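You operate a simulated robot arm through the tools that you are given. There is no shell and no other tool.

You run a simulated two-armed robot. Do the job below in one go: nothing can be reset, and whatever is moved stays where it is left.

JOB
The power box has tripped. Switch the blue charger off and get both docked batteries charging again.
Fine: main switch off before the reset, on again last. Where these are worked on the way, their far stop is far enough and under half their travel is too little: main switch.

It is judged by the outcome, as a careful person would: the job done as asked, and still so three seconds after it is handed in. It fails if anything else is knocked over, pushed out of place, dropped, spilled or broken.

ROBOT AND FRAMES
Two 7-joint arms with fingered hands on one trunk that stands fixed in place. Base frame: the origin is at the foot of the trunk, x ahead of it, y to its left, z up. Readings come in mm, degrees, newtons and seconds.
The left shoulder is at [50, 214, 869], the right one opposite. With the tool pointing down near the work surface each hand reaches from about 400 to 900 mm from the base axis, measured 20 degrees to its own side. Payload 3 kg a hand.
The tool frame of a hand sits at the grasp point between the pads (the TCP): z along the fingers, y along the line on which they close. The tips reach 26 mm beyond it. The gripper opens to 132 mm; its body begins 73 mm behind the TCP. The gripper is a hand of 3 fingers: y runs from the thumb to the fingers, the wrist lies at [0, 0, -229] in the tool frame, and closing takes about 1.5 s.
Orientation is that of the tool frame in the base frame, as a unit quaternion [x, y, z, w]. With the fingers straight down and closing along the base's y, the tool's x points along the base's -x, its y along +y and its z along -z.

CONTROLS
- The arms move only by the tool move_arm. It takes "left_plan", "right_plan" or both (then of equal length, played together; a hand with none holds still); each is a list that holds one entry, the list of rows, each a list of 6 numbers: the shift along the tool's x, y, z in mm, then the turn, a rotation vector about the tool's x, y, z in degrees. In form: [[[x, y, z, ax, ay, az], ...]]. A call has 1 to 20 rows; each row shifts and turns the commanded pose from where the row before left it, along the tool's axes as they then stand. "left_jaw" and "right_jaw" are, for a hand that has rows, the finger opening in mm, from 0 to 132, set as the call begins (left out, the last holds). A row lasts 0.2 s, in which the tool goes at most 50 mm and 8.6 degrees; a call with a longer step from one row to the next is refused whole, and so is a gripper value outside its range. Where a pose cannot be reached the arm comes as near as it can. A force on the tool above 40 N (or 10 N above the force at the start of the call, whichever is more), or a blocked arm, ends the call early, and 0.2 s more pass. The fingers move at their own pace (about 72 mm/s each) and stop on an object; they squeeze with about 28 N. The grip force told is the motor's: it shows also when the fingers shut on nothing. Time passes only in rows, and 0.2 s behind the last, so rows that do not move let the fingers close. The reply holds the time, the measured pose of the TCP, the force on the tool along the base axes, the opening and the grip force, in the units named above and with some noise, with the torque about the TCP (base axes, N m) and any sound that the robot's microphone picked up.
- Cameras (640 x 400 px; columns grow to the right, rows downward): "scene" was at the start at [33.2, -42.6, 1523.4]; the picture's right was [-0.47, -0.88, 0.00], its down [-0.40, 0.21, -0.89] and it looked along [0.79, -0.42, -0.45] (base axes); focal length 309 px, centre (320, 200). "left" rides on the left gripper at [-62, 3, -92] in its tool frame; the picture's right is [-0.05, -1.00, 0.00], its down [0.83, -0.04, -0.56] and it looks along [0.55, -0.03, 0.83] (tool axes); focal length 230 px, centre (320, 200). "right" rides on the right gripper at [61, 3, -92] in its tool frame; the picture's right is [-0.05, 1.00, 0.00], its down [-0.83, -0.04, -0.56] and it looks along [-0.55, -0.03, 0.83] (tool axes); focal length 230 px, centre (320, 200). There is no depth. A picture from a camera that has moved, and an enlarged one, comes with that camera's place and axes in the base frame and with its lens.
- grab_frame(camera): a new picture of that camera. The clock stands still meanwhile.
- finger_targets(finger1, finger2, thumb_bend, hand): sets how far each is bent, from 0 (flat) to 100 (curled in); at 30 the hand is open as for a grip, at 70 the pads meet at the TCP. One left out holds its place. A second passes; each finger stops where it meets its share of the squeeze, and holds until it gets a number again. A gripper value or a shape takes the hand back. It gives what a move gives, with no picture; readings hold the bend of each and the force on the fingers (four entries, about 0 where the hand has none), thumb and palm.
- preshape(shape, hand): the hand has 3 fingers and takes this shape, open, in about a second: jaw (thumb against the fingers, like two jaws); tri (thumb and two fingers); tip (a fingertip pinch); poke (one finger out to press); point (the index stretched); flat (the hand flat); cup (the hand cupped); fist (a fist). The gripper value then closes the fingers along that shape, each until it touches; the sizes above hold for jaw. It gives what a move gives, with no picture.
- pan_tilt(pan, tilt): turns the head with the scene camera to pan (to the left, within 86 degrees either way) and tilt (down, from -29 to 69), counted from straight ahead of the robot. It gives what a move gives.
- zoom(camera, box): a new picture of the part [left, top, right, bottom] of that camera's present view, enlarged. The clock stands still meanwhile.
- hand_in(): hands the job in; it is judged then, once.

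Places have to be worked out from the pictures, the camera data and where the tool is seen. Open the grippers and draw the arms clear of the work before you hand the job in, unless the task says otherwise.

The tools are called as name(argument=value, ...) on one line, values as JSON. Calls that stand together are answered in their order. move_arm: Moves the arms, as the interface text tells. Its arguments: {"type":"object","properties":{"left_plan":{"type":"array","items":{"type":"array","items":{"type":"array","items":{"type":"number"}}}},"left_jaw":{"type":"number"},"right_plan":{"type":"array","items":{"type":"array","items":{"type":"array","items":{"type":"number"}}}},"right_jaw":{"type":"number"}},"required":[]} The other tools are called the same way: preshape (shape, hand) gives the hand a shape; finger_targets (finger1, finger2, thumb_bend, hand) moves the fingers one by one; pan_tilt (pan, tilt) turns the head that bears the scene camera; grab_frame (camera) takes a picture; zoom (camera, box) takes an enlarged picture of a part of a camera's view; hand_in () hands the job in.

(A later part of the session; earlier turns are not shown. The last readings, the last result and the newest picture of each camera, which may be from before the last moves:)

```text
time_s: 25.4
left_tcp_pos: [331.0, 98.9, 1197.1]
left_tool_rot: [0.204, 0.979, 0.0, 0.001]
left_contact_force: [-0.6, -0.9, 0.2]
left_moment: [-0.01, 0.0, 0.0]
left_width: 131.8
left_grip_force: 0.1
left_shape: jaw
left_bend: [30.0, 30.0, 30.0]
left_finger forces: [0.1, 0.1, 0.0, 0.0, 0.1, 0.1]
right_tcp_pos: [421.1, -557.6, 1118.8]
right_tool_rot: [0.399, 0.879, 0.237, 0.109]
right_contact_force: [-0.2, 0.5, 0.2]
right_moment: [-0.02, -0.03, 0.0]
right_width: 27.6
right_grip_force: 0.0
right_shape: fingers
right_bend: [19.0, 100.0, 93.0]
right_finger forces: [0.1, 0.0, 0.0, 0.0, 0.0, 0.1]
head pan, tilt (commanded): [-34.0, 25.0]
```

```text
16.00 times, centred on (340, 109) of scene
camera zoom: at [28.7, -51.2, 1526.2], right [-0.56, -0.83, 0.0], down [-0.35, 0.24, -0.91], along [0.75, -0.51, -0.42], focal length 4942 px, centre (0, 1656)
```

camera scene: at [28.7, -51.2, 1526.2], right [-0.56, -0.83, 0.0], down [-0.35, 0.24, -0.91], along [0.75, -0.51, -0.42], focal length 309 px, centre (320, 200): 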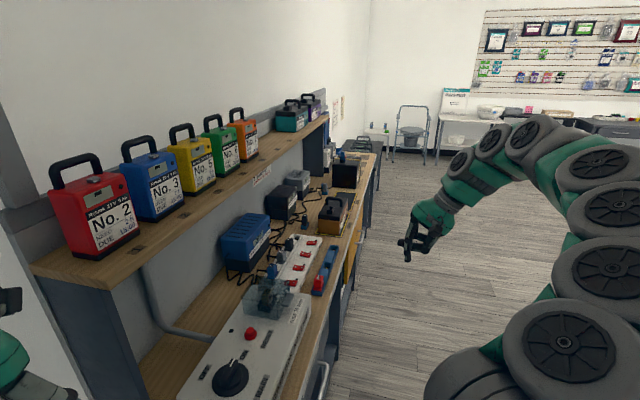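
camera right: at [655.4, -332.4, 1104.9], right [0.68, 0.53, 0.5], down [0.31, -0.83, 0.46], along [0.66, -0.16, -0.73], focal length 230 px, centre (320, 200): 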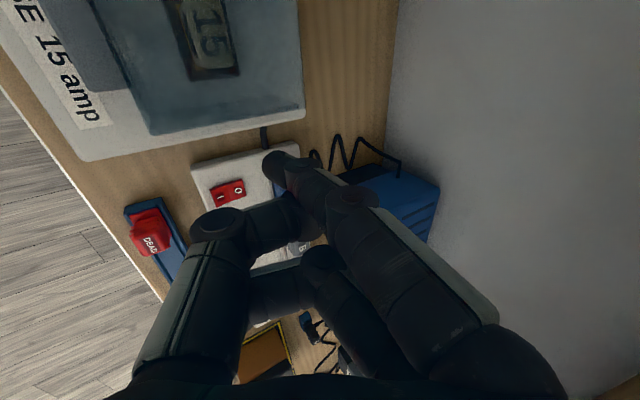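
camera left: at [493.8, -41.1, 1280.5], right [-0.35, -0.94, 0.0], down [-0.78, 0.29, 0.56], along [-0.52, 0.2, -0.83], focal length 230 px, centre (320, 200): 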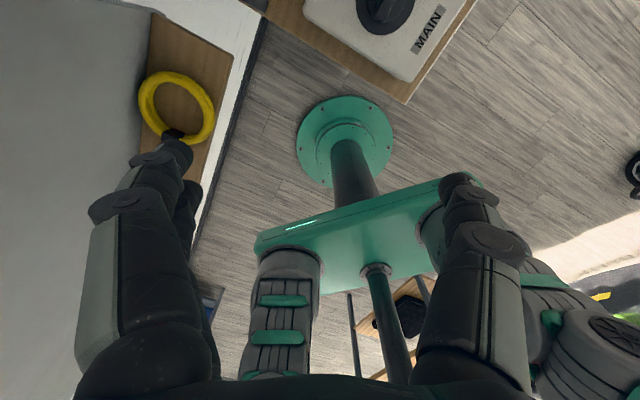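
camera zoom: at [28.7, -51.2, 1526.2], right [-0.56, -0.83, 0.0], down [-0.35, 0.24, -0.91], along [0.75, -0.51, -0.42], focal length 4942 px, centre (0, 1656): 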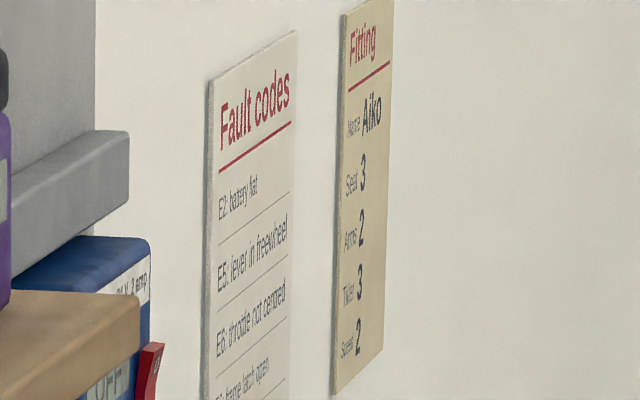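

The far-end blue 2-amp wall units with trays hold batteries No. 9 and No. 10, so those are evidently the docked ones, fed from the same power box; the blue Ionbury on socket C is now off, and A/B stay untouched. Next is the main switch: I set the right hand to jaw and bring it above the dial with its closing axis across the handle.

preshape(shape="jaw", hand="right")

move_arm(right_plan=[[[0, 0, 0, 7.5, 0, 0], [0, 0, 0, 7.5, 0, 0], [0, 0, 0, 7.5, 0, 0], [0, 0, 0, 7.5, 0, 0], [25.5, 34.2, 5.9, 0, 0, 0], [25.5, 34.2, 5.9, 0, 0, 0], [25.5, 34.2, 5.9, 0, 0, 0], [25.5, 34.2, 5.9, 0, 0, 0], [25.5, 34.2, 5.9, 0, 0, 0], [25.5, 34.2, 5.9, 0, 0, 0], [25.5, 34.2, 5.9, 0, 0, 0], [25.5, 34.2, 5.9, 0, 0, 0], [25.5, 34.2, 5.9, 0, 0, 0], [25.5, 34.2, 5.9, 0, 0, 0]]])

pan_tilt(pan=-20, tilt=42)

grab_frame(camera="right")

grab_frame(camera="scene")

```text
time_s: 26.3
left_tcp_pos: [332.2, 99.2, 1196.7]
left_tool_rot: [0.205, 0.979, -0.001, 0.001]
left_contact_force: [0.2, 0.1, 0.6]
left_moment: [-0.02, 0.01, -0.01]
left_width: 131.8
left_grip_force: 0.0
left_shape: jaw
left_bend: [30.0, 30.0, 30.0]
left_finger forces: [0.1, 0.0, 0.0, 0.1, 0.0, 0.0]
right_tcp_pos: [420.8, -556.6, 1117.3]
right_tool_rot: [0.398, 0.88, 0.236, 0.109]
right_contact_force: [0.2, 0.4, -0.2]
right_moment: [0.01, 0.01, 0.01]
right_width: 95.2
right_grip_force: 0.0
right_shape: jaw
right_bend: [30.0, 84.0, 30.0]
right_finger forces: [0.0, 0.0, 0.0, 0.1, 0.0, 0.0]
head pan, tilt (commanded): [-34.0, 25.0]
```

```text
time_s: 29.3
left_tcp_pos: [329.8, 99.9, 1198.3]
left_tool_rot: [0.205, 0.979, 0.0, 0.0]
left_contact_force: [0.2, -0.4, 0.2]
left_moment: [0.0, 0.0, 0.0]
left_width: 131.8
left_grip_force: 0.0
left_shape: jaw
left_bend: [30.0, 30.0, 30.0]
left_finger forces: [0.1, 0.1, 0.0, 0.1, 0.0, 0.0]
right_tcp_pos: [509.8, -142.0, 1060.6]
right_tool_rot: [0.413, 0.911, 0.002, 0.003]
right_contact_force: [-0.8, -0.9, 0.1]
right_moment: [-0.02, -0.01, -0.01]
right_width: 95.0
right_grip_force: 0.0
right_shape: jaw
right_bend: [30.0, 84.0, 30.0]
right_finger forces: [0.0, 0.0, 0.0, 0.0, 0.0, 0.1]
head pan, tilt (commanded): [-34.0, 25.0]
```

```text
time_s: 30.1
left_tcp_pos: [331.4, 99.8, 1197.8]
left_tool_rot: [0.204, 0.979, 0.0, 0.0]
left_contact_force: [-0.2, 0.3, -0.4]
left_moment: [0.02, -0.04, -0.01]
left_width: 131.9
left_grip_force: 0.0
left_shape: jaw
left_bend: [30.0, 30.0, 30.0]
left_finger forces: [0.1, 0.0, 0.1, 0.0, 0.1, 0.1]
right_tcp_pos: [508.5, -143.6, 1060.9]
right_tool_rot: [0.412, 0.911, 0.002, 0.003]
right_contact_force: [-0.4, -0.2, -1.6]
right_moment: [0.02, -0.02, 0.0]
right_width: 95.1
right_grip_force: 0.1
right_shape: jaw
right_bend: [30.0, 84.0, 30.0]
right_finger forces: [0.0, 0.1, 0.0, 0.0, 0.0, 0.1]
head pan, tilt (commanded): [-20.0, 42.0]
```

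```text
taken
camera right: at [470.0, -93.9, 1152.5], right [0.78, 0.62, 0.0], down [0.51, -0.65, 0.56], along [0.35, -0.43, -0.83], focal length 230 px, centre (320, 200)
```

right: 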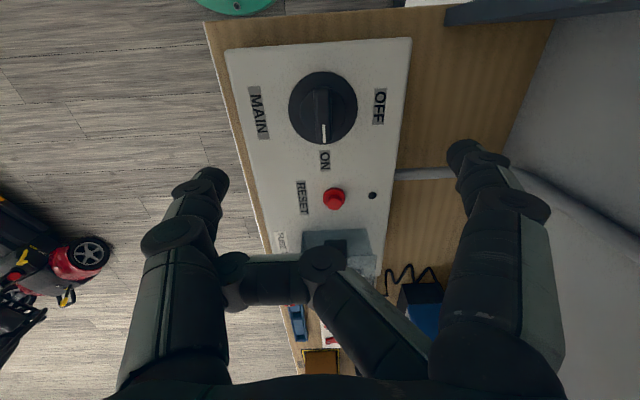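

```text
taken
camera scene: at [30.9, -28.4, 1500.0], right [-0.34, -0.94, 0.0], down [-0.63, 0.23, -0.74], along [0.7, -0.25, -0.67], focal length 309 px, centre (320, 200)
```

scene: 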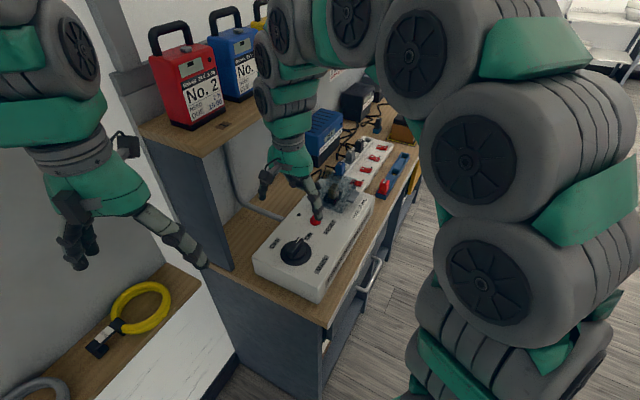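

The dial, labels and reset button are clearly visible, but the second finger is caught behind the thumb (bend 84). I'll open the thumb fully so it can swing out.

finger_targets(hand="right", thumb_bend=0, finger1=20)

finger_targets(hand="right", finger2=30)

grab_frame(camera="right")

```text
time_s: 31.1
left_tcp_pos: [331.4, 99.4, 1198.4]
left_tool_rot: [0.205, 0.979, 0.001, 0.0]
left_contact_force: [0.2, -0.1, 0.1]
left_moment: [0.0, -0.02, -0.01]
left_width: 131.9
left_grip_force: 0.1
left_shape: jaw
left_bend: [30.0, 30.0, 30.0]
left_finger forces: [0.0, 0.0, 0.1, 0.1, 0.0, 0.0]
right_tcp_pos: [508.4, -142.0, 1061.2]
right_tool_rot: [0.412, 0.911, 0.002, 0.003]
right_contact_force: [-0.3, 0.5, -0.9]
right_moment: [-0.02, 0.01, 0.0]
right_width: 151.2
right_grip_force: 0.1
right_shape: fingers
right_bend: [20.0, 79.0, 16.0]
right_finger forces: [0.0, 0.0, 0.0, 0.0, 0.0, 0.0]
head pan, tilt (commanded): [-20.0, 42.0]
```

```text
time_s: 32.1
left_tcp_pos: [332.2, 99.5, 1198.5]
left_tool_rot: [0.204, 0.979, 0.0, 0.0]
left_contact_force: [0.0, 0.4, 0.0]
left_moment: [-0.01, -0.03, 0.01]
left_width: 131.9
left_grip_force: 0.1
left_shape: jaw
left_bend: [30.0, 30.0, 30.0]
left_finger forces: [0.1, 0.0, 0.1, 0.1, 0.0, 0.0]
right_tcp_pos: [508.2, -142.8, 1060.8]
right_tool_rot: [0.412, 0.911, 0.002, 0.003]
right_contact_force: [0.1, 0.9, -0.2]
right_moment: [0.04, 0.0, 0.01]
right_width: 160.7
right_grip_force: 0.1
right_shape: fingers
right_bend: [20.0, 80.0, 9.0]
right_finger forces: [0.1, 0.1, 0.1, 0.1, 0.0, 0.1]
head pan, tilt (commanded): [-20.0, 42.0]
```

```text
taken
camera right: at [470.0, -93.6, 1152.5], right [0.78, 0.62, 0.0], down [0.51, -0.65, 0.56], along [0.35, -0.43, -0.83], focal length 230 px, centre (320, 200)
```

right: 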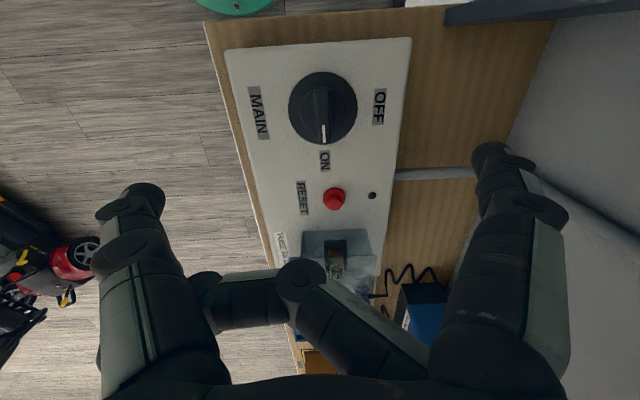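

Finger 2's tip is hooked on the thumb. I'll curl finger 2 fully in first, then see whether the thumb clears.

finger_targets(hand="right", finger2=100, thumb_bend=0)

zoom(camera="right", box=[80, 160, 480, 400])

```text
time_s: 33.1
left_tcp_pos: [331.4, 100.0, 1197.3]
left_tool_rot: [0.205, 0.979, 0.0, 0.0]
left_contact_force: [-0.1, 0.0, -0.1]
left_moment: [0.01, 0.01, 0.0]
left_width: 132.0
left_grip_force: 0.0
left_shape: jaw
left_bend: [30.0, 30.0, 30.0]
left_finger forces: [0.1, 0.1, 0.0, 0.0, 0.1, 0.0]
right_tcp_pos: [507.4, -143.3, 1060.1]
right_tool_rot: [0.412, 0.911, 0.002, 0.003]
right_contact_force: [0.0, 0.0, 0.5]
right_moment: [-0.03, 0.01, -0.02]
right_width: 159.5
right_grip_force: 0.1
right_shape: fingers
right_bend: [20.0, 87.0, 12.0]
right_finger forces: [0.0, 0.0, 0.0, 0.0, 0.0, 0.0]
head pan, tilt (commanded): [-20.0, 42.0]
```

```text
1.60 times, centred on (280, 280) of right
camera zoom: at [470.0, -93.6, 1152.4], right [0.78, 0.62, 0.0], down [0.51, -0.65, 0.56], along [0.35, -0.43, -0.83], focal length 368 px, centre (384, 72)
```

zoom: 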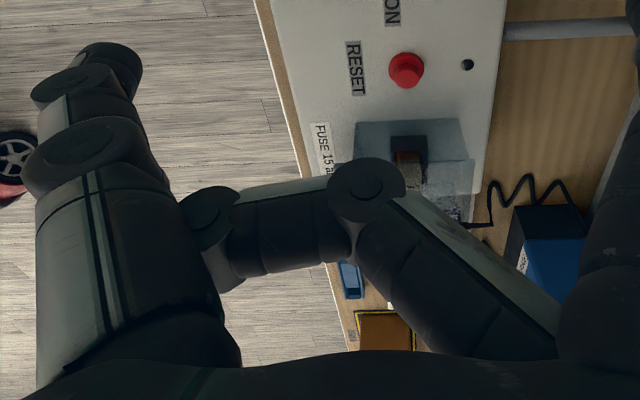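

Going through the "poke" shape worked for opening before, so I'll re-form poke (fingers curled, thumb at 45) and then jaw.

preshape(shape="poke", hand="right")

grab_frame(camera="right")

```text
time_s: 34.0
left_tcp_pos: [330.8, 100.3, 1197.9]
left_tool_rot: [0.205, 0.979, 0.0, 0.0]
left_contact_force: [0.0, 0.1, -0.5]
left_moment: [0.01, 0.01, 0.01]
left_width: 132.0
left_grip_force: 0.0
left_shape: jaw
left_bend: [30.0, 30.0, 30.0]
left_finger forces: [0.0, 0.1, 0.1, 0.0, 0.0, 0.0]
right_tcp_pos: [508.2, -142.6, 1061.2]
right_tool_rot: [0.412, 0.911, 0.001, 0.003]
right_contact_force: [-0.2, 0.5, 0.7]
right_moment: [0.02, -0.03, 0.01]
right_width: 0.0
right_grip_force: 0.0
right_shape: poke
right_bend: [100.0, 100.0, 45.0]
right_finger forces: [0.1, 0.1, 0.1, 0.0, 0.1, 0.0]
head pan, tilt (commanded): [-20.0, 42.0]
```

```text
taken
camera right: at [470.0, -93.6, 1152.5], right [0.78, 0.62, 0.0], down [0.51, -0.65, 0.56], along [0.35, -0.43, -0.83], focal length 230 px, centre (320, 200)
```

right: 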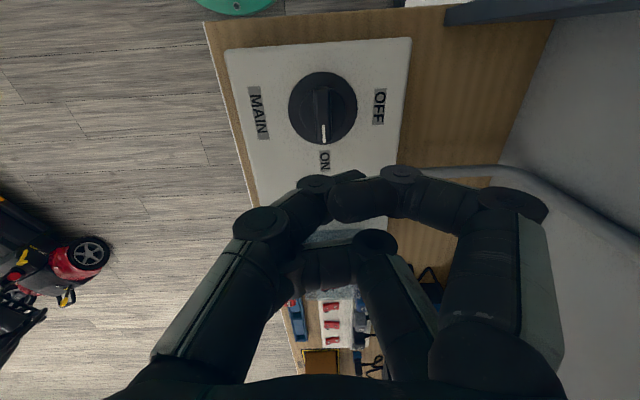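

Poke formed correctly. Now to jaw.

preshape(shape="jaw", hand="right")

grab_frame(camera="right")

```text
time_s: 34.9
left_tcp_pos: [331.4, 100.7, 1198.3]
left_tool_rot: [0.205, 0.979, 0.0, 0.0]
left_contact_force: [-0.4, 0.9, -0.5]
left_moment: [-0.02, 0.03, -0.01]
left_width: 131.8
left_grip_force: 0.1
left_shape: jaw
left_bend: [30.0, 30.0, 30.0]
left_finger forces: [0.0, 0.1, 0.0, 0.0, 0.0, 0.0]
right_tcp_pos: [509.9, -141.7, 1060.4]
right_tool_rot: [0.412, 0.911, 0.002, 0.002]
right_contact_force: [0.2, 0.5, 0.1]
right_moment: [0.0, 0.0, 0.0]
right_width: 95.0
right_grip_force: 0.0
right_shape: jaw
right_bend: [30.0, 82.0, 30.0]
right_finger forces: [0.1, 0.1, 0.0, 0.1, 0.1, 0.0]
head pan, tilt (commanded): [-20.0, 42.0]
```

```text
taken
camera right: at [470.0, -93.6, 1152.5], right [0.78, 0.62, 0.0], down [0.51, -0.65, 0.56], along [0.35, -0.43, -0.83], focal length 230 px, centre (320, 200)
```

right: 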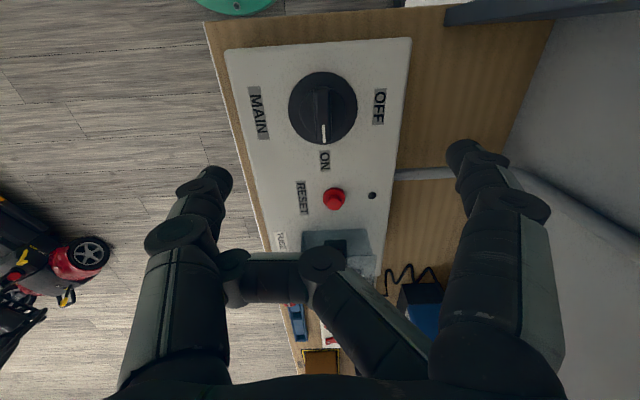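

Finger 2 is still caught at 82 by the thumb. I'll try the flat shape, which should spread the fingers away from the thumb.

preshape(shape="flat", hand="right")

grab_frame(camera="right")

```text
time_s: 35.8
left_tcp_pos: [331.7, 101.3, 1198.1]
left_tool_rot: [0.203, 0.979, -0.001, 0.001]
left_contact_force: [0.3, 1.0, -0.1]
left_moment: [0.03, 0.01, -0.01]
left_width: 132.1
left_grip_force: 0.0
left_shape: jaw
left_bend: [30.0, 30.0, 30.0]
left_finger forces: [0.0, 0.0, 0.0, 0.1, 0.0, 0.1]
right_tcp_pos: [508.5, -141.9, 1060.5]
right_tool_rot: [0.412, 0.911, 0.002, 0.003]
right_contact_force: [0.6, 0.3, 0.7]
right_moment: [0.0, 0.03, -0.02]
right_width: 0.0
right_grip_force: 0.1
right_shape: flat
right_bend: [4.0, 12.0, 16.0]
right_finger forces: [0.1, 0.0, 0.0, 0.0, 0.0, 0.0]
head pan, tilt (commanded): [-20.0, 42.0]
```

```text
taken
camera right: at [470.0, -93.6, 1152.5], right [0.78, 0.62, 0.0], down [0.51, -0.65, 0.56], along [0.35, -0.43, -0.83], focal length 230 px, centre (320, 200)
```

right: 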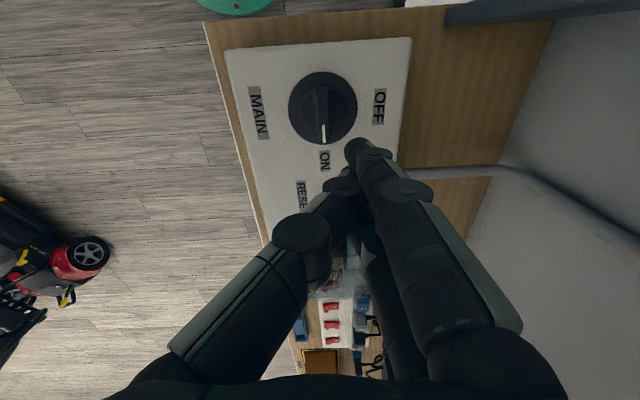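

Flat freed the finger (bends 4, 12, 16). Now I form jaw again.

preshape(shape="jaw", hand="right")

grab_frame(camera="right")

zoom(camera="right", box=[230, 40, 430, 220])

zoom(camera="scene", box=[230, 160, 390, 310])

```text
time_s: 36.7
left_tcp_pos: [330.5, 99.4, 1198.6]
left_tool_rot: [0.205, 0.979, 0.0, 0.0]
left_contact_force: [0.0, -0.3, 0.3]
left_moment: [0.0, 0.02, 0.01]
left_width: 131.6
left_grip_force: 0.1
left_shape: jaw
left_bend: [30.0, 30.0, 30.0]
left_finger forces: [0.0, 0.0, 0.1, 0.0, 0.0, 0.0]
right_tcp_pos: [509.0, -141.9, 1060.3]
right_tool_rot: [0.412, 0.911, 0.001, 0.003]
right_contact_force: [-0.1, -0.5, -0.3]
right_moment: [0.01, -0.03, -0.02]
right_width: 131.8
right_grip_force: 0.0
right_shape: jaw
right_bend: [30.0, 30.0, 30.0]
right_finger forces: [0.1, 0.1, 0.0, 0.0, 0.0, 0.0]
head pan, tilt (commanded): [-20.0, 42.0]
```

```text
taken
camera right: at [470.0, -93.6, 1152.5], right [0.78, 0.62, 0.0], down [0.51, -0.65, 0.56], along [0.35, -0.43, -0.83], focal length 230 px, centre (320, 200)
```

right: 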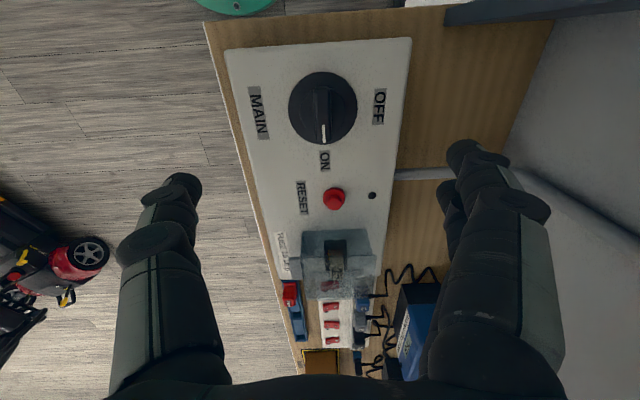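

```text
2.22 times, centred on (330, 130) of right
camera zoom: at [470.0, -93.6, 1152.5], right [0.78, 0.62, 0.0], down [0.51, -0.65, 0.56], along [0.35, -0.43, -0.83], focal length 511 px, centre (298, 356)
```

zoom: 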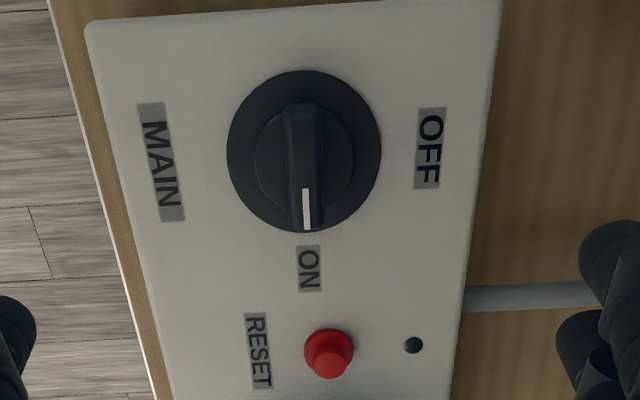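

```text
2.67 times, centred on (310, 235) of scene
camera zoom: at [30.9, -28.3, 1500.0], right [-0.34, -0.94, 0.0], down [-0.63, 0.23, -0.74], along [0.7, -0.25, -0.67], focal length 824 px, centre (347, 107)
```

zoom: 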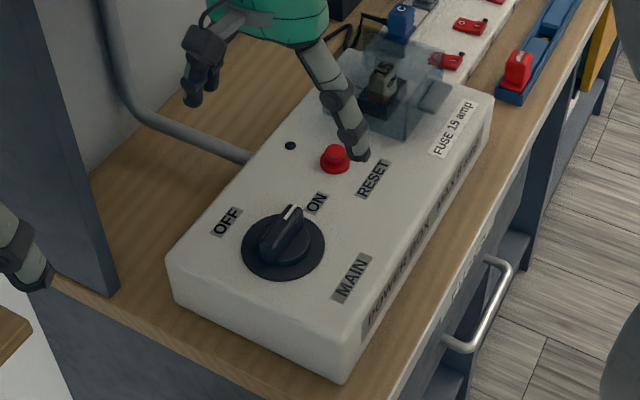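

The jaw is open again. From both views I put the dial axis at about (508,-137), box top z≈884, knob top z≈917, with the handle lying along u (pointing to ON). I descend to about 16 mm above grip height and check alignment.

move_arm(right_plan=[[[1.5, 0.8, 40, 0, 0, 0], [1.5, 0.8, 40, 0, 0, 0], [1.5, 0.8, 38, 0, 0, 0]]])

grab_frame(camera="right")

zoom(camera="scene", box=[220, 140, 380, 300])

```text
time_s: 37.5
left_tcp_pos: [331.4, 99.0, 1198.1]
left_tool_rot: [0.205, 0.979, 0.0, 0.0]
left_contact_force: [0.1, -0.6, 0.8]
left_moment: [-0.01, 0.02, -0.01]
left_width: 132.0
left_grip_force: 0.2
left_shape: jaw
left_bend: [30.0, 30.0, 30.0]
left_finger forces: [0.0, 0.0, 0.0, 0.0, 0.1, 0.1]
right_tcp_pos: [510.2, -137.4, 941.9]
right_tool_rot: [0.412, 0.911, 0.002, 0.003]
right_contact_force: [-0.4, 0.0, 0.6]
right_moment: [0.0, -0.03, 0.0]
right_width: 132.1
right_grip_force: 0.1
right_shape: jaw
right_bend: [30.0, 30.0, 30.0]
right_finger forces: [0.1, 0.0, 0.1, 0.1, 0.0, 0.0]
head pan, tilt (commanded): [-20.0, 42.0]
```

```text
taken
camera right: at [471.6, -89.4, 1034.1], right [0.78, 0.62, 0.01], down [0.51, -0.65, 0.56], along [0.35, -0.43, -0.83], focal length 230 px, centre (320, 200)
```

right: 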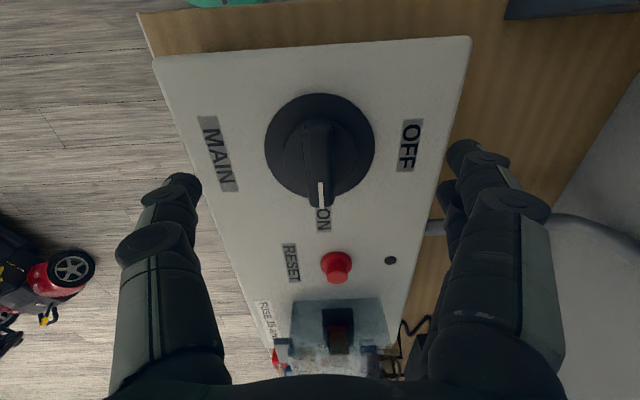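

```text
2.50 times, centred on (300, 220) of scene
camera zoom: at [30.9, -28.3, 1500.0], right [-0.34, -0.94, 0.0], down [-0.63, 0.23, -0.74], along [0.7, -0.25, -0.67], focal length 772 px, centre (370, 150)
```

zoom: 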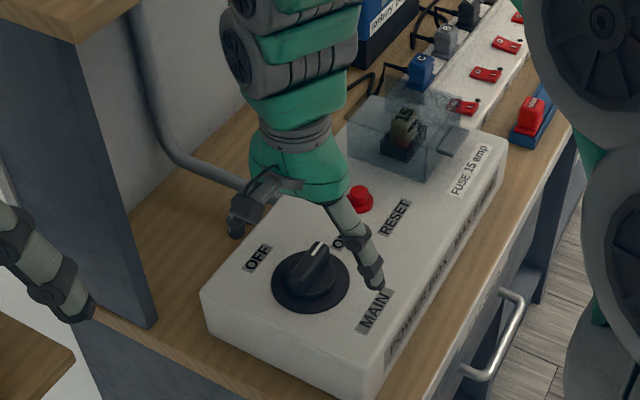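

The dial centre sits about 4 mm nearer (along −u) than the hand axis, otherwise aligned. I'll correct that, descend to grip height (tips ~14 mm above the box top) and close on the handle.

move_arm(right_plan=[[[2.2, 0, 9, 0, 0, 0], [2.2, 0, 9, 0, 0, 0]]])

grab_frame(camera="right")

```text
time_s: 38.1
left_tcp_pos: [330.7, 100.6, 1198.4]
left_tool_rot: [0.205, 0.979, 0.0, 0.0]
left_contact_force: [0.6, 0.5, -0.1]
left_moment: [-0.01, -0.02, -0.04]
left_width: 131.7
left_grip_force: 0.1
left_shape: jaw
left_bend: [30.0, 30.0, 30.0]
left_finger forces: [0.0, 0.0, 0.1, 0.0, 0.0, 0.1]
right_tcp_pos: [505.9, -133.7, 924.1]
right_tool_rot: [0.413, 0.911, 0.001, 0.002]
right_contact_force: [-0.3, 0.0, 0.0]
right_moment: [-0.03, 0.0, 0.0]
right_width: 131.9
right_grip_force: 0.0
right_shape: jaw
right_bend: [30.0, 30.0, 30.0]
right_finger forces: [0.0, 0.1, 0.1, 0.0, 0.0, 0.0]
head pan, tilt (commanded): [-20.0, 42.0]
```

```text
taken
camera right: at [467.4, -85.3, 1015.8], right [0.78, 0.62, 0.0], down [0.51, -0.65, 0.56], along [0.35, -0.44, -0.83], focal length 230 px, centre (320, 200)
```

right: 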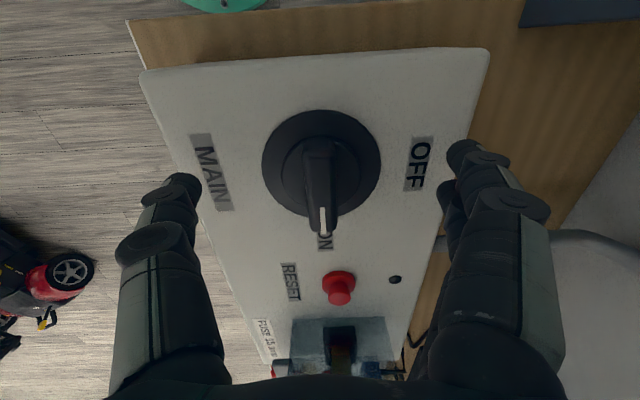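

The handle lies centred between thumb and fingers. I'll close the jaw on it.

move_arm(right_plan=[[[0, 0, 0, 0, 0, 0], [0, 0, 0, 0, 0, 0], [0, 0, 0, 0, 0, 0], [0, 0, 0, 0, 0, 0], [0, 0, 0, 0, 0, 0], [0, 0, 0, 0, 0, 0], [0, 0, 0, 0, 0, 0]]], right_jaw=0)

grab_frame(camera="right")

zoom(camera="scene", box=[230, 180, 370, 300])

```text
time_s: 39.7
left_tcp_pos: [332.1, 101.1, 1197.0]
left_tool_rot: [0.204, 0.979, 0.0, 0.0]
left_contact_force: [-0.2, 0.9, -0.7]
left_moment: [0.0, -0.01, 0.0]
left_width: 131.7
left_grip_force: 0.2
left_shape: jaw
left_bend: [30.0, 30.0, 30.0]
left_finger forces: [0.0, 0.1, 0.0, 0.0, 0.0, 0.0]
right_tcp_pos: [506.5, -133.1, 924.1]
right_tool_rot: [0.412, 0.911, 0.002, 0.001]
right_contact_force: [1.0, -0.4, -4.7]
right_moment: [0.0, -0.01, 0.02]
right_width: 12.8
right_grip_force: 27.8
right_shape: jaw
right_bend: [72.0, 72.0, 70.0]
right_finger forces: [12.4, 12.4, 0.0, 0.1, 24.5, 0.1]
head pan, tilt (commanded): [-20.0, 42.0]
```

```text
taken
camera right: at [467.7, -85.2, 1015.9], right [0.78, 0.62, 0.0], down [0.51, -0.65, 0.56], along [0.35, -0.43, -0.83], focal length 230 px, centre (320, 200)
```

right: 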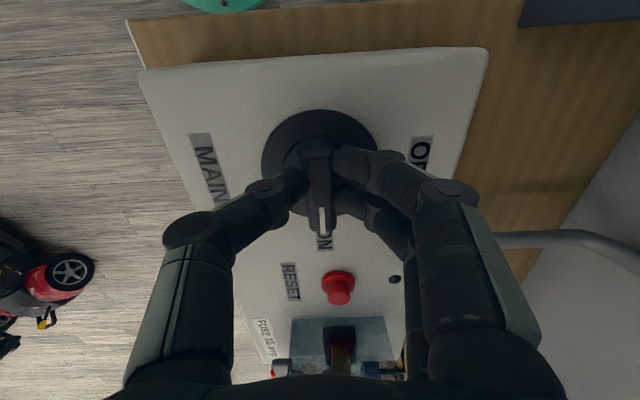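

```text
3.33 times, centred on (300, 240) of scene
camera zoom: at [30.9, -28.3, 1500.0], right [-0.34, -0.94, 0.0], down [-0.63, 0.23, -0.74], along [0.7, -0.25, -0.67], focal length 1030 px, centre (387, 67)
```

zoom: 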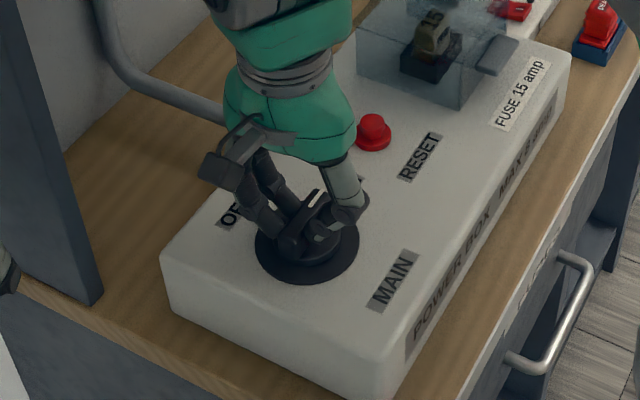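

Firm grip on the handle (12/12/24 N). I'll turn it toward OFF: +90° seen from above, i.e. negative about the tool z; first 40° to see that it follows.

move_arm(right_plan=[[[0, 0, 0, 0, 0, -8], [0, 0, 0, 0, 0, -8], [0, 0, 0, 0, 0, -8], [0, 0, 0, 0, 0, -8], [0, 0, 0, 0, 0, -8]]])

grab_frame(camera="right")

```text
time_s: 40.9
left_tcp_pos: [331.1, 100.0, 1197.1]
left_tool_rot: [0.205, 0.979, 0.001, 0.001]
left_contact_force: [0.8, 0.6, 0.1]
left_moment: [0.01, 0.04, 0.02]
left_width: 132.1
left_grip_force: 0.0
left_shape: jaw
left_bend: [30.0, 30.0, 30.0]
left_finger forces: [0.0, 0.2, 0.1, 0.0, 0.1, 0.1]
right_tcp_pos: [505.9, -134.9, 924.5]
right_tool_rot: [0.075, 0.997, 0.0, 0.002]
right_contact_force: [-23.1, -14.4, -1.6]
right_moment: [-0.38, 0.41, -0.3]
right_width: 12.3
right_grip_force: 27.9
right_shape: jaw
right_bend: [72.0, 72.0, 70.0]
right_finger forces: [9.1, 8.1, 0.1, 0.0, 37.1, 0.0]
head pan, tilt (commanded): [-20.0, 42.0]
```

```text
taken
camera right: at [444.6, -121.9, 1016.0], right [0.2, 0.98, 0.0], down [0.81, -0.17, 0.56], along [0.55, -0.11, -0.83], focal length 230 px, centre (320, 200)
```

right: 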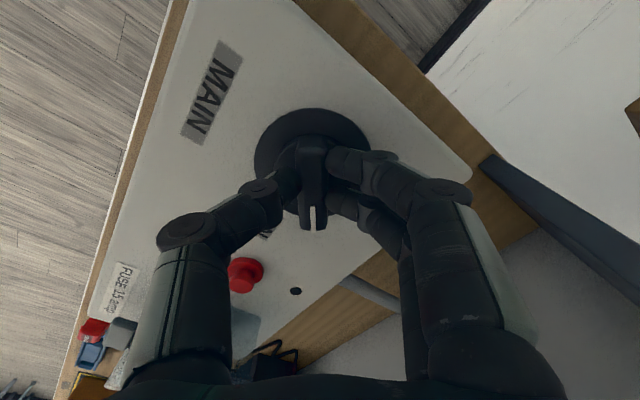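

The handle follows, but a 27 N side load shows my axis is slightly off the dial's. I'll ease the hand 2–3 mm in the direction it is being pushed and see the force.

move_arm(right_plan=[[[1, -0.8, 0, 0, 0, 0], [1, -0.8, 0, 0, 0, 0]]])

```text
time_s: 41.5
left_tcp_pos: [330.8, 99.9, 1197.4]
left_tool_rot: [0.204, 0.979, 0.0, -0.001]
left_contact_force: [0.1, -1.2, 0.2]
left_moment: [0.0, -0.03, -0.01]
left_width: 131.8
left_grip_force: 0.0
left_shape: jaw
left_bend: [30.0, 30.0, 30.0]
left_finger forces: [0.1, 0.0, 0.0, 0.0, 0.1, 0.1]
right_tcp_pos: [505.2, -134.6, 924.9]
right_tool_rot: [0.074, 0.997, 0.001, 0.004]
right_contact_force: [-5.4, -10.0, -11.4]
right_moment: [-0.21, 0.1, -0.11]
right_width: 12.2
right_grip_force: 27.8
right_shape: jaw
right_bend: [72.0, 72.0, 70.0]
right_finger forces: [10.1, 9.9, 0.0, 0.0, 30.1, 0.0]
head pan, tilt (commanded): [-20.0, 42.0]
```

The side load dropped to about 11 N. I'll continue turning another 24°.

move_arm(right_plan=[[[0, -0.5, 0, 0, 0, -8], [0, -0.3, 0, 0, 0, -8], [0, 0, 0, 0, 0, -8]]])

grab_frame(camera="right")

```text
time_s: 42.3
left_tcp_pos: [330.8, 99.4, 1197.6]
left_tool_rot: [0.205, 0.979, 0.0, 0.001]
left_contact_force: [-0.5, 1.2, 0.3]
left_moment: [-0.01, -0.03, 0.0]
left_width: 131.9
left_grip_force: 0.1
left_shape: jaw
left_bend: [30.0, 30.0, 30.0]
left_finger forces: [0.0, 0.1, 0.0, 0.0, 0.0, 0.0]
right_tcp_pos: [503.6, -137.8, 924.3]
right_tool_rot: [-0.134, 0.991, 0.0, 0.001]
right_contact_force: [-12.7, -24.4, -2.5]
right_moment: [-0.52, 0.23, -0.29]
right_width: 12.1
right_grip_force: 27.9
right_shape: jaw
right_bend: [72.0, 72.0, 70.0]
right_finger forces: [8.8, 7.9, 0.1, 0.1, 37.0, 0.1]
head pan, tilt (commanded): [-20.0, 42.0]
```

```text
taken
camera right: at [442.7, -150.5, 1016.1], right [-0.21, 0.98, 0.0], down [0.81, 0.18, 0.56], along [0.55, 0.12, -0.83], focal length 230 px, centre (320, 200)
```

right: 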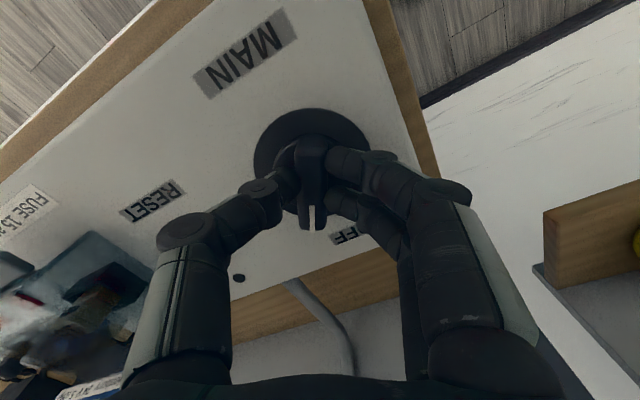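

Now at 64° with the pointer nearing OFF. I'll relieve the side load as I finish the turn to the stop.

move_arm(right_plan=[[[1, -0.8, 0, 0, 0, 0], [0.8, -0.5, 0, 0, 0, -6], [0.3, -0.3, 0, 0, 0, -6], [0.3, -0.3, 0, 0, 0, -6], [0, 0, 0, 0, 0, -6]]])

grab_frame(camera="right")

zoom(camera="scene", box=[230, 180, 370, 300])

```text
time_s: 43.5
left_tcp_pos: [331.1, 99.1, 1197.3]
left_tool_rot: [0.205, 0.979, 0.0, 0.0]
left_contact_force: [0.3, 0.2, -0.1]
left_moment: [-0.02, 0.01, -0.03]
left_width: 132.1
left_grip_force: 0.2
left_shape: jaw
left_bend: [30.0, 30.0, 30.0]
left_finger forces: [0.0, 0.0, 0.0, 0.0, 0.0, 0.1]
right_tcp_pos: [500.8, -139.7, 924.2]
right_tool_rot: [-0.336, 0.942, -0.001, 0.003]
right_contact_force: [-3.5, -33.4, -0.5]
right_moment: [-0.69, -0.05, -0.27]
right_width: 12.1
right_grip_force: 28.1
right_shape: jaw
right_bend: [72.0, 72.0, 70.0]
right_finger forces: [7.1, 6.6, 0.0, 0.1, 39.0, 0.1]
head pan, tilt (commanded): [-20.0, 42.0]
```

```text
taken
camera right: at [451.7, -175.9, 1016.5], right [-0.59, 0.81, 0.0], down [0.67, 0.49, 0.56], along [0.45, 0.33, -0.83], focal length 230 px, centre (320, 200)
```

right: 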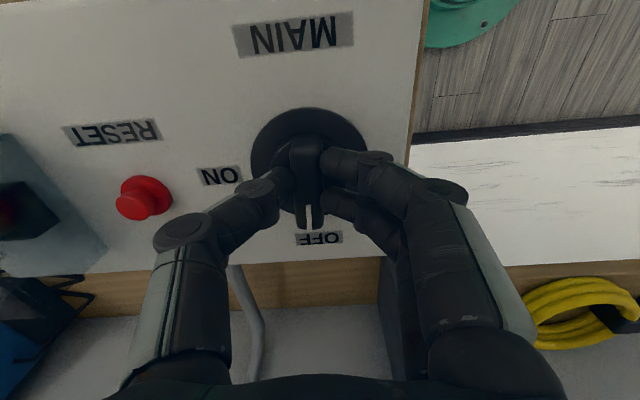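

```text
3.33 times, centred on (300, 240) of scene
camera zoom: at [30.8, -28.9, 1499.9], right [-0.34, -0.94, 0.0], down [-0.63, 0.23, -0.74], along [0.7, -0.25, -0.67], focal length 1030 px, centre (387, 67)
```

zoom: 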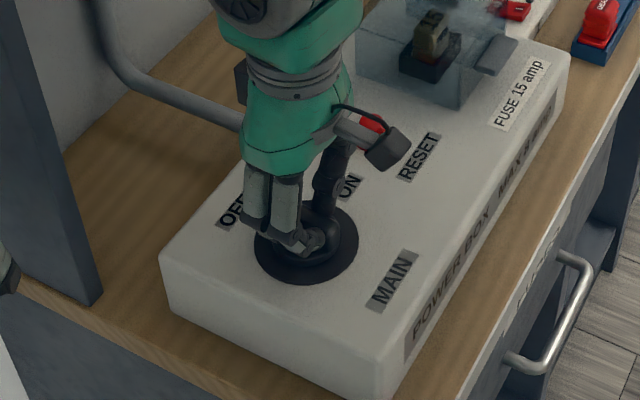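

The pointer is at OFF (88° turned). I'll ease the side load and nudge a few degrees further to be sure it's at the far stop.

move_arm(right_plan=[[[1, -1, 0, 0, 0, 0], [1, -0.8, 0, 0, 0, -3], [0, 0, 0, 0, 0, -3], [0, 0, 0, 0, 0, 0]]])

zoom(camera="right", box=[220, 90, 420, 260])

```text
time_s: 44.5
left_tcp_pos: [330.4, 98.4, 1198.6]
left_tool_rot: [0.204, 0.979, 0.0, 0.0]
left_contact_force: [0.4, -0.4, 0.4]
left_moment: [-0.05, -0.01, 0.02]
left_width: 131.7
left_grip_force: 0.1
left_shape: jaw
left_bend: [30.0, 30.0, 30.0]
left_finger forces: [0.0, 0.0, 0.1, 0.0, 0.1, 0.0]
right_tcp_pos: [500.7, -142.1, 926.2]
right_tool_rot: [-0.385, 0.923, 0.0, 0.003]
right_contact_force: [4.3, -19.3, -2.6]
right_moment: [-0.41, -0.11, -0.28]
right_width: 12.7
right_grip_force: 27.7
right_shape: jaw
right_bend: [72.0, 72.0, 70.0]
right_finger forces: [9.8, 7.4, 0.0, 0.0, 34.6, 0.1]
head pan, tilt (commanded): [-20.0, 42.0]
```

```text
2.35 times, centred on (320, 175) of right
camera zoom: at [455.5, -182.6, 1016.6], right [-0.67, 0.74, 0.0], down [0.61, 0.56, 0.56], along [0.41, 0.38, -0.83], focal length 541 px, centre (320, 259)
```

zoom: 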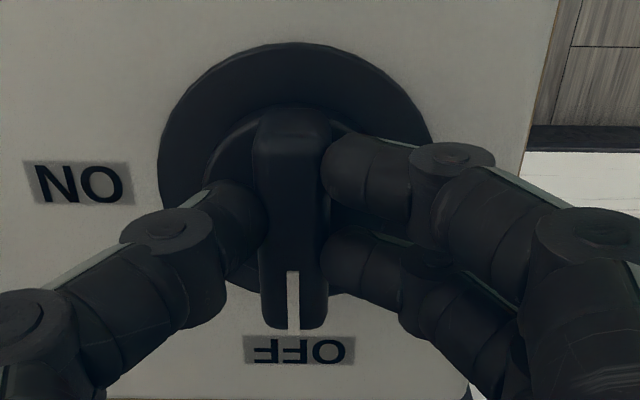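

The pointer is squarely at OFF. I'll open the fingers, let go, and rise.

move_arm(right_plan=[[[0, 0, 0, 0, 0, 0], [0, 0, 0, 0, 0, 0], [0, 0, 0, 0, 0, 0], [0, 0, -5, 0, 0, 0], [0, 0, -30, 0, 0, 0], [0, 0, -40, 0, 0, 0], [0, 0, -40, 0, 0, 0]]], right_jaw=80)

grab_frame(camera="right")

zoom(camera="scene", box=[230, 180, 370, 300])

```text
time_s: 46.1
left_tcp_pos: [330.0, 100.3, 1197.5]
left_tool_rot: [0.205, 0.979, 0.0, 0.0]
left_contact_force: [0.4, -0.5, 1.2]
left_moment: [-0.02, -0.02, 0.0]
left_width: 132.0
left_grip_force: 0.0
left_shape: jaw
left_bend: [30.0, 30.0, 30.0]
left_finger forces: [0.0, 0.0, 0.0, 0.0, 0.1, 0.0]
right_tcp_pos: [501.6, -141.0, 1038.7]
right_tool_rot: [-0.386, 0.923, -0.001, 0.002]
right_contact_force: [0.7, 0.0, 0.5]
right_moment: [-0.01, -0.03, 0.0]
right_width: 79.6
right_grip_force: 0.0
right_shape: jaw
right_bend: [71.0, 71.0, 71.0]
right_finger forces: [0.0, 0.0, 0.0, 0.0, 0.0, 0.0]
head pan, tilt (commanded): [-20.0, 42.0]
```

```text
taken
camera right: at [455.7, -182.3, 1131.0], right [-0.67, 0.74, 0.0], down [0.61, 0.56, 0.56], along [0.41, 0.37, -0.83], focal length 230 px, centre (320, 200)
```

right: 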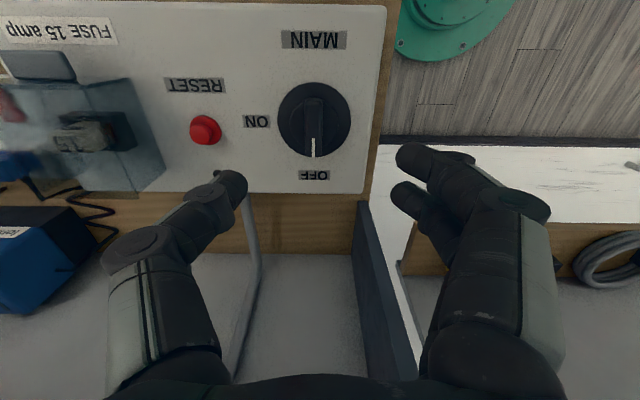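

```text
3.33 times, centred on (300, 240) of scene
camera zoom: at [30.8, -28.3, 1500.0], right [-0.34, -0.94, 0.0], down [-0.63, 0.23, -0.74], along [0.7, -0.25, -0.67], focal length 1030 px, centre (387, 67)
```

zoom: 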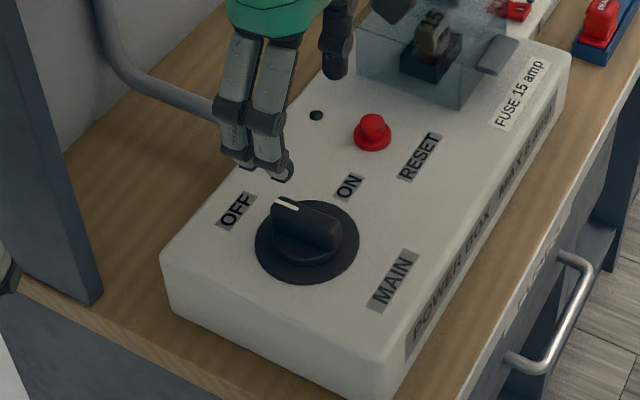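

Main is at OFF. Next the reset button, which I place at about (590,-217) with its top near z≈900. I'll turn the hand back so the thumb faces the aisle, close the fingers into a beak and hover above the button.

move_arm(right_plan=[[[0, 0, 0, 0, 0, 8.55], [0, 0, 0, 0, 0, 8.55], [0, 0, 0, 0, 0, 8.55], [0, 0, 0, 0, 0, 8.55], [0, 0, 0, 0, 0, 8.55], [0, 0, 0, 0, 0, 8.55], [0, 0, 0, 0, 0, 8.55], [0, 0, 0, 0, 0, 8.55], [0, 0, 0, 0, 0, 8.55], [0, 0, 0, 0, 0, 8.55], [0, 0, 0, 0, 0, 8.55], [-38.6, 5.5, 15, 0, 0, 0], [-38.6, 5.5, 20, 0, 0, 0], [-38.6, 5.5, 20, 0, 0, 0]]], right_jaw=0)

grab_frame(camera="right")

zoom(camera="scene", box=[260, 130, 400, 270])

```text
time_s: 49.1
left_tcp_pos: [329.9, 100.6, 1197.9]
left_tool_rot: [0.205, 0.979, 0.0, -0.001]
left_contact_force: [0.5, -0.1, -0.4]
left_moment: [0.02, 0.01, 0.01]
left_width: 131.8
left_grip_force: 0.0
left_shape: jaw
left_bend: [30.0, 30.0, 30.0]
left_finger forces: [0.0, 0.0, 0.0, 0.0, 0.0, 0.0]
right_tcp_pos: [590.1, -217.1, 985.3]
right_tool_rot: [0.413, 0.911, 0.002, 0.004]
right_contact_force: [-0.4, -0.2, -0.3]
right_moment: [0.04, 0.02, 0.01]
right_width: 0.0
right_grip_force: 28.5
right_shape: jaw
right_bend: [65.0, 65.0, 67.0]
right_finger forces: [0.0, 0.0, 0.0, 0.0, 0.0, 0.1]
head pan, tilt (commanded): [-20.0, 42.0]
```

```text
taken
camera right: at [552.3, -168.5, 1076.8], right [0.79, 0.62, 0.01], down [0.51, -0.65, 0.56], along [0.35, -0.44, -0.83], focal length 230 px, centre (320, 200)
```

right: 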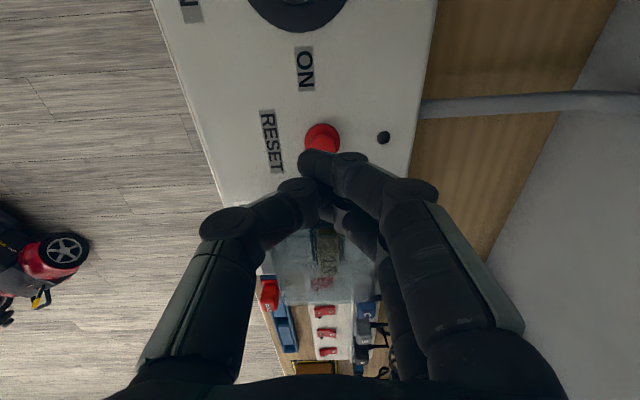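

```text
2.86 times, centred on (330, 200) of scene
camera zoom: at [30.9, -28.3, 1500.0], right [-0.34, -0.94, 0.0], down [-0.63, 0.23, -0.74], along [0.7, -0.25, -0.67], focal length 883 px, centre (291, 200)
```

zoom: 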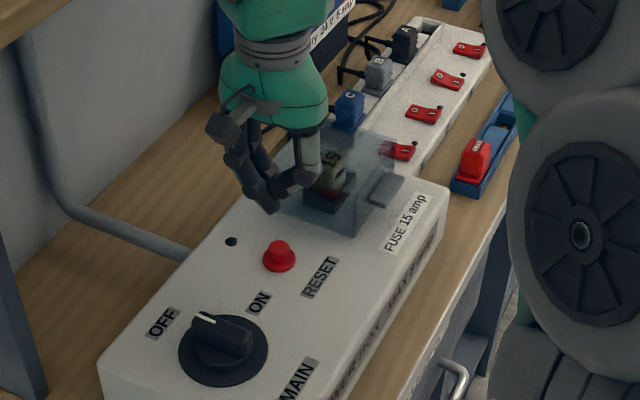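

The beak is above the button; both estimates agree within a few mm. I'll descend to just above it and check.

move_arm(right_plan=[[[0, 0, 20, 0, 0, 0], [0, 0, 20, 0, 0, 0]]])

zoom(camera="right", box=[220, 80, 420, 240])

zoom(camera="scene", box=[270, 150, 370, 250])

```text
time_s: 49.7
left_tcp_pos: [330.9, 100.6, 1197.3]
left_tool_rot: [0.204, 0.979, 0.0, 0.0]
left_contact_force: [-0.1, 0.2, 0.4]
left_moment: [-0.01, 0.0, -0.03]
left_width: 131.8
left_grip_force: 0.1
left_shape: jaw
left_bend: [30.0, 30.0, 30.0]
left_finger forces: [0.1, 0.0, 0.0, 0.0, 0.0, 0.0]
right_tcp_pos: [589.4, -216.6, 945.1]
right_tool_rot: [0.413, 0.911, 0.001, 0.002]
right_contact_force: [0.1, -0.1, -0.1]
right_moment: [0.01, 0.0, 0.02]
right_width: 0.4
right_grip_force: 27.9
right_shape: jaw
right_bend: [65.0, 65.0, 67.0]
right_finger forces: [0.0, 0.1, 0.0, 0.0, 0.1, 0.1]
head pan, tilt (commanded): [-20.0, 42.0]
```

```text
2.50 times, centred on (320, 160) of right
camera zoom: at [551.4, -168.3, 1036.4], right [0.79, 0.62, 0.0], down [0.51, -0.65, 0.56], along [0.35, -0.44, -0.83], focal length 575 px, centre (320, 300)
```

zoom: 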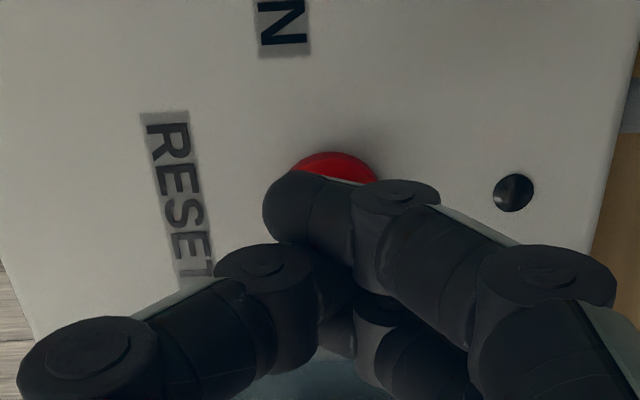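

```text
4.00 times, centred on (320, 200) of scene
camera zoom: at [30.9, -28.3, 1500.0], right [-0.34, -0.94, 0.0], down [-0.63, 0.23, -0.74], along [0.7, -0.25, -0.67], focal length 1236 px, centre (320, 200)
```

zoom: 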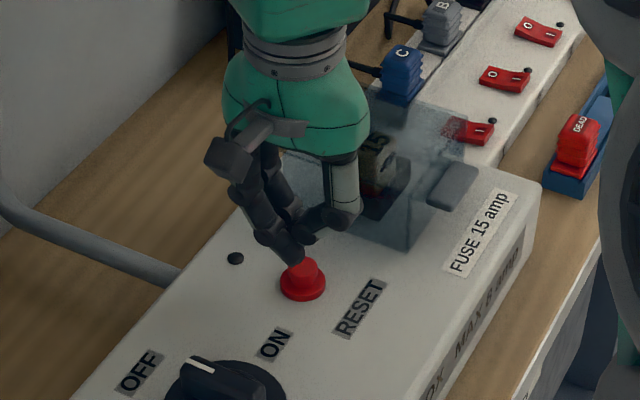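

The beak's centre is a gap between the thumb and the two fingertips, so I'll shift 8 mm toward the wall to put the thumb tip over the button's centre, then descend in small steps.

move_arm(right_plan=[[[0, 8, 0, 0, 0, 0], [0, 0, 4, 0, 0, 0], [0, 0, 3, 0, 0, 0], [0, 0, 3, 0, 0, 0]]])

zoom(camera="right", box=[220, 80, 420, 240])

zoom(camera="scene", box=[285, 180, 345, 240])

```text
time_s: 50.7
left_tcp_pos: [331.1, 100.0, 1197.7]
left_tool_rot: [0.205, 0.979, 0.0, -0.001]
left_contact_force: [0.5, -0.6, 0.6]
left_moment: [0.02, 0.01, -0.02]
left_width: 132.1
left_grip_force: 0.1
left_shape: jaw
left_bend: [30.0, 30.0, 30.0]
left_finger forces: [0.1, 0.1, 0.1, 0.1, 0.0, 0.0]
right_tcp_pos: [595.6, -212.3, 935.1]
right_tool_rot: [0.413, 0.911, 0.002, 0.003]
right_contact_force: [0.2, 0.2, -0.3]
right_moment: [-0.05, -0.02, -0.01]
right_width: 0.2
right_grip_force: 27.7
right_shape: jaw
right_bend: [65.0, 65.0, 67.0]
right_finger forces: [0.0, 0.0, 0.0, 0.0, 0.1, 0.0]
head pan, tilt (commanded): [-20.0, 42.0]
```

```text
2.50 times, centred on (320, 160) of right
camera zoom: at [557.1, -163.5, 1026.4], right [0.79, 0.62, 0.0], down [0.51, -0.65, 0.56], along [0.35, -0.44, -0.83], focal length 575 px, centre (320, 300)
```

zoom: 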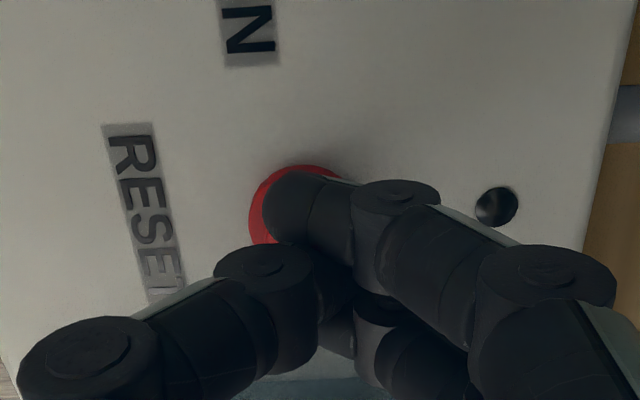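

```text
6.67 times, centred on (315, 210) of scene
camera zoom: at [30.9, -28.3, 1500.0], right [-0.34, -0.94, 0.0], down [-0.63, 0.23, -0.74], along [0.7, -0.25, -0.67], focal length 2059 px, centre (353, 133)
```

zoom: 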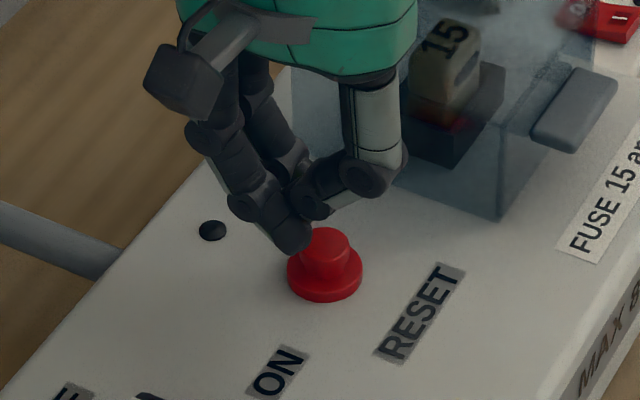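

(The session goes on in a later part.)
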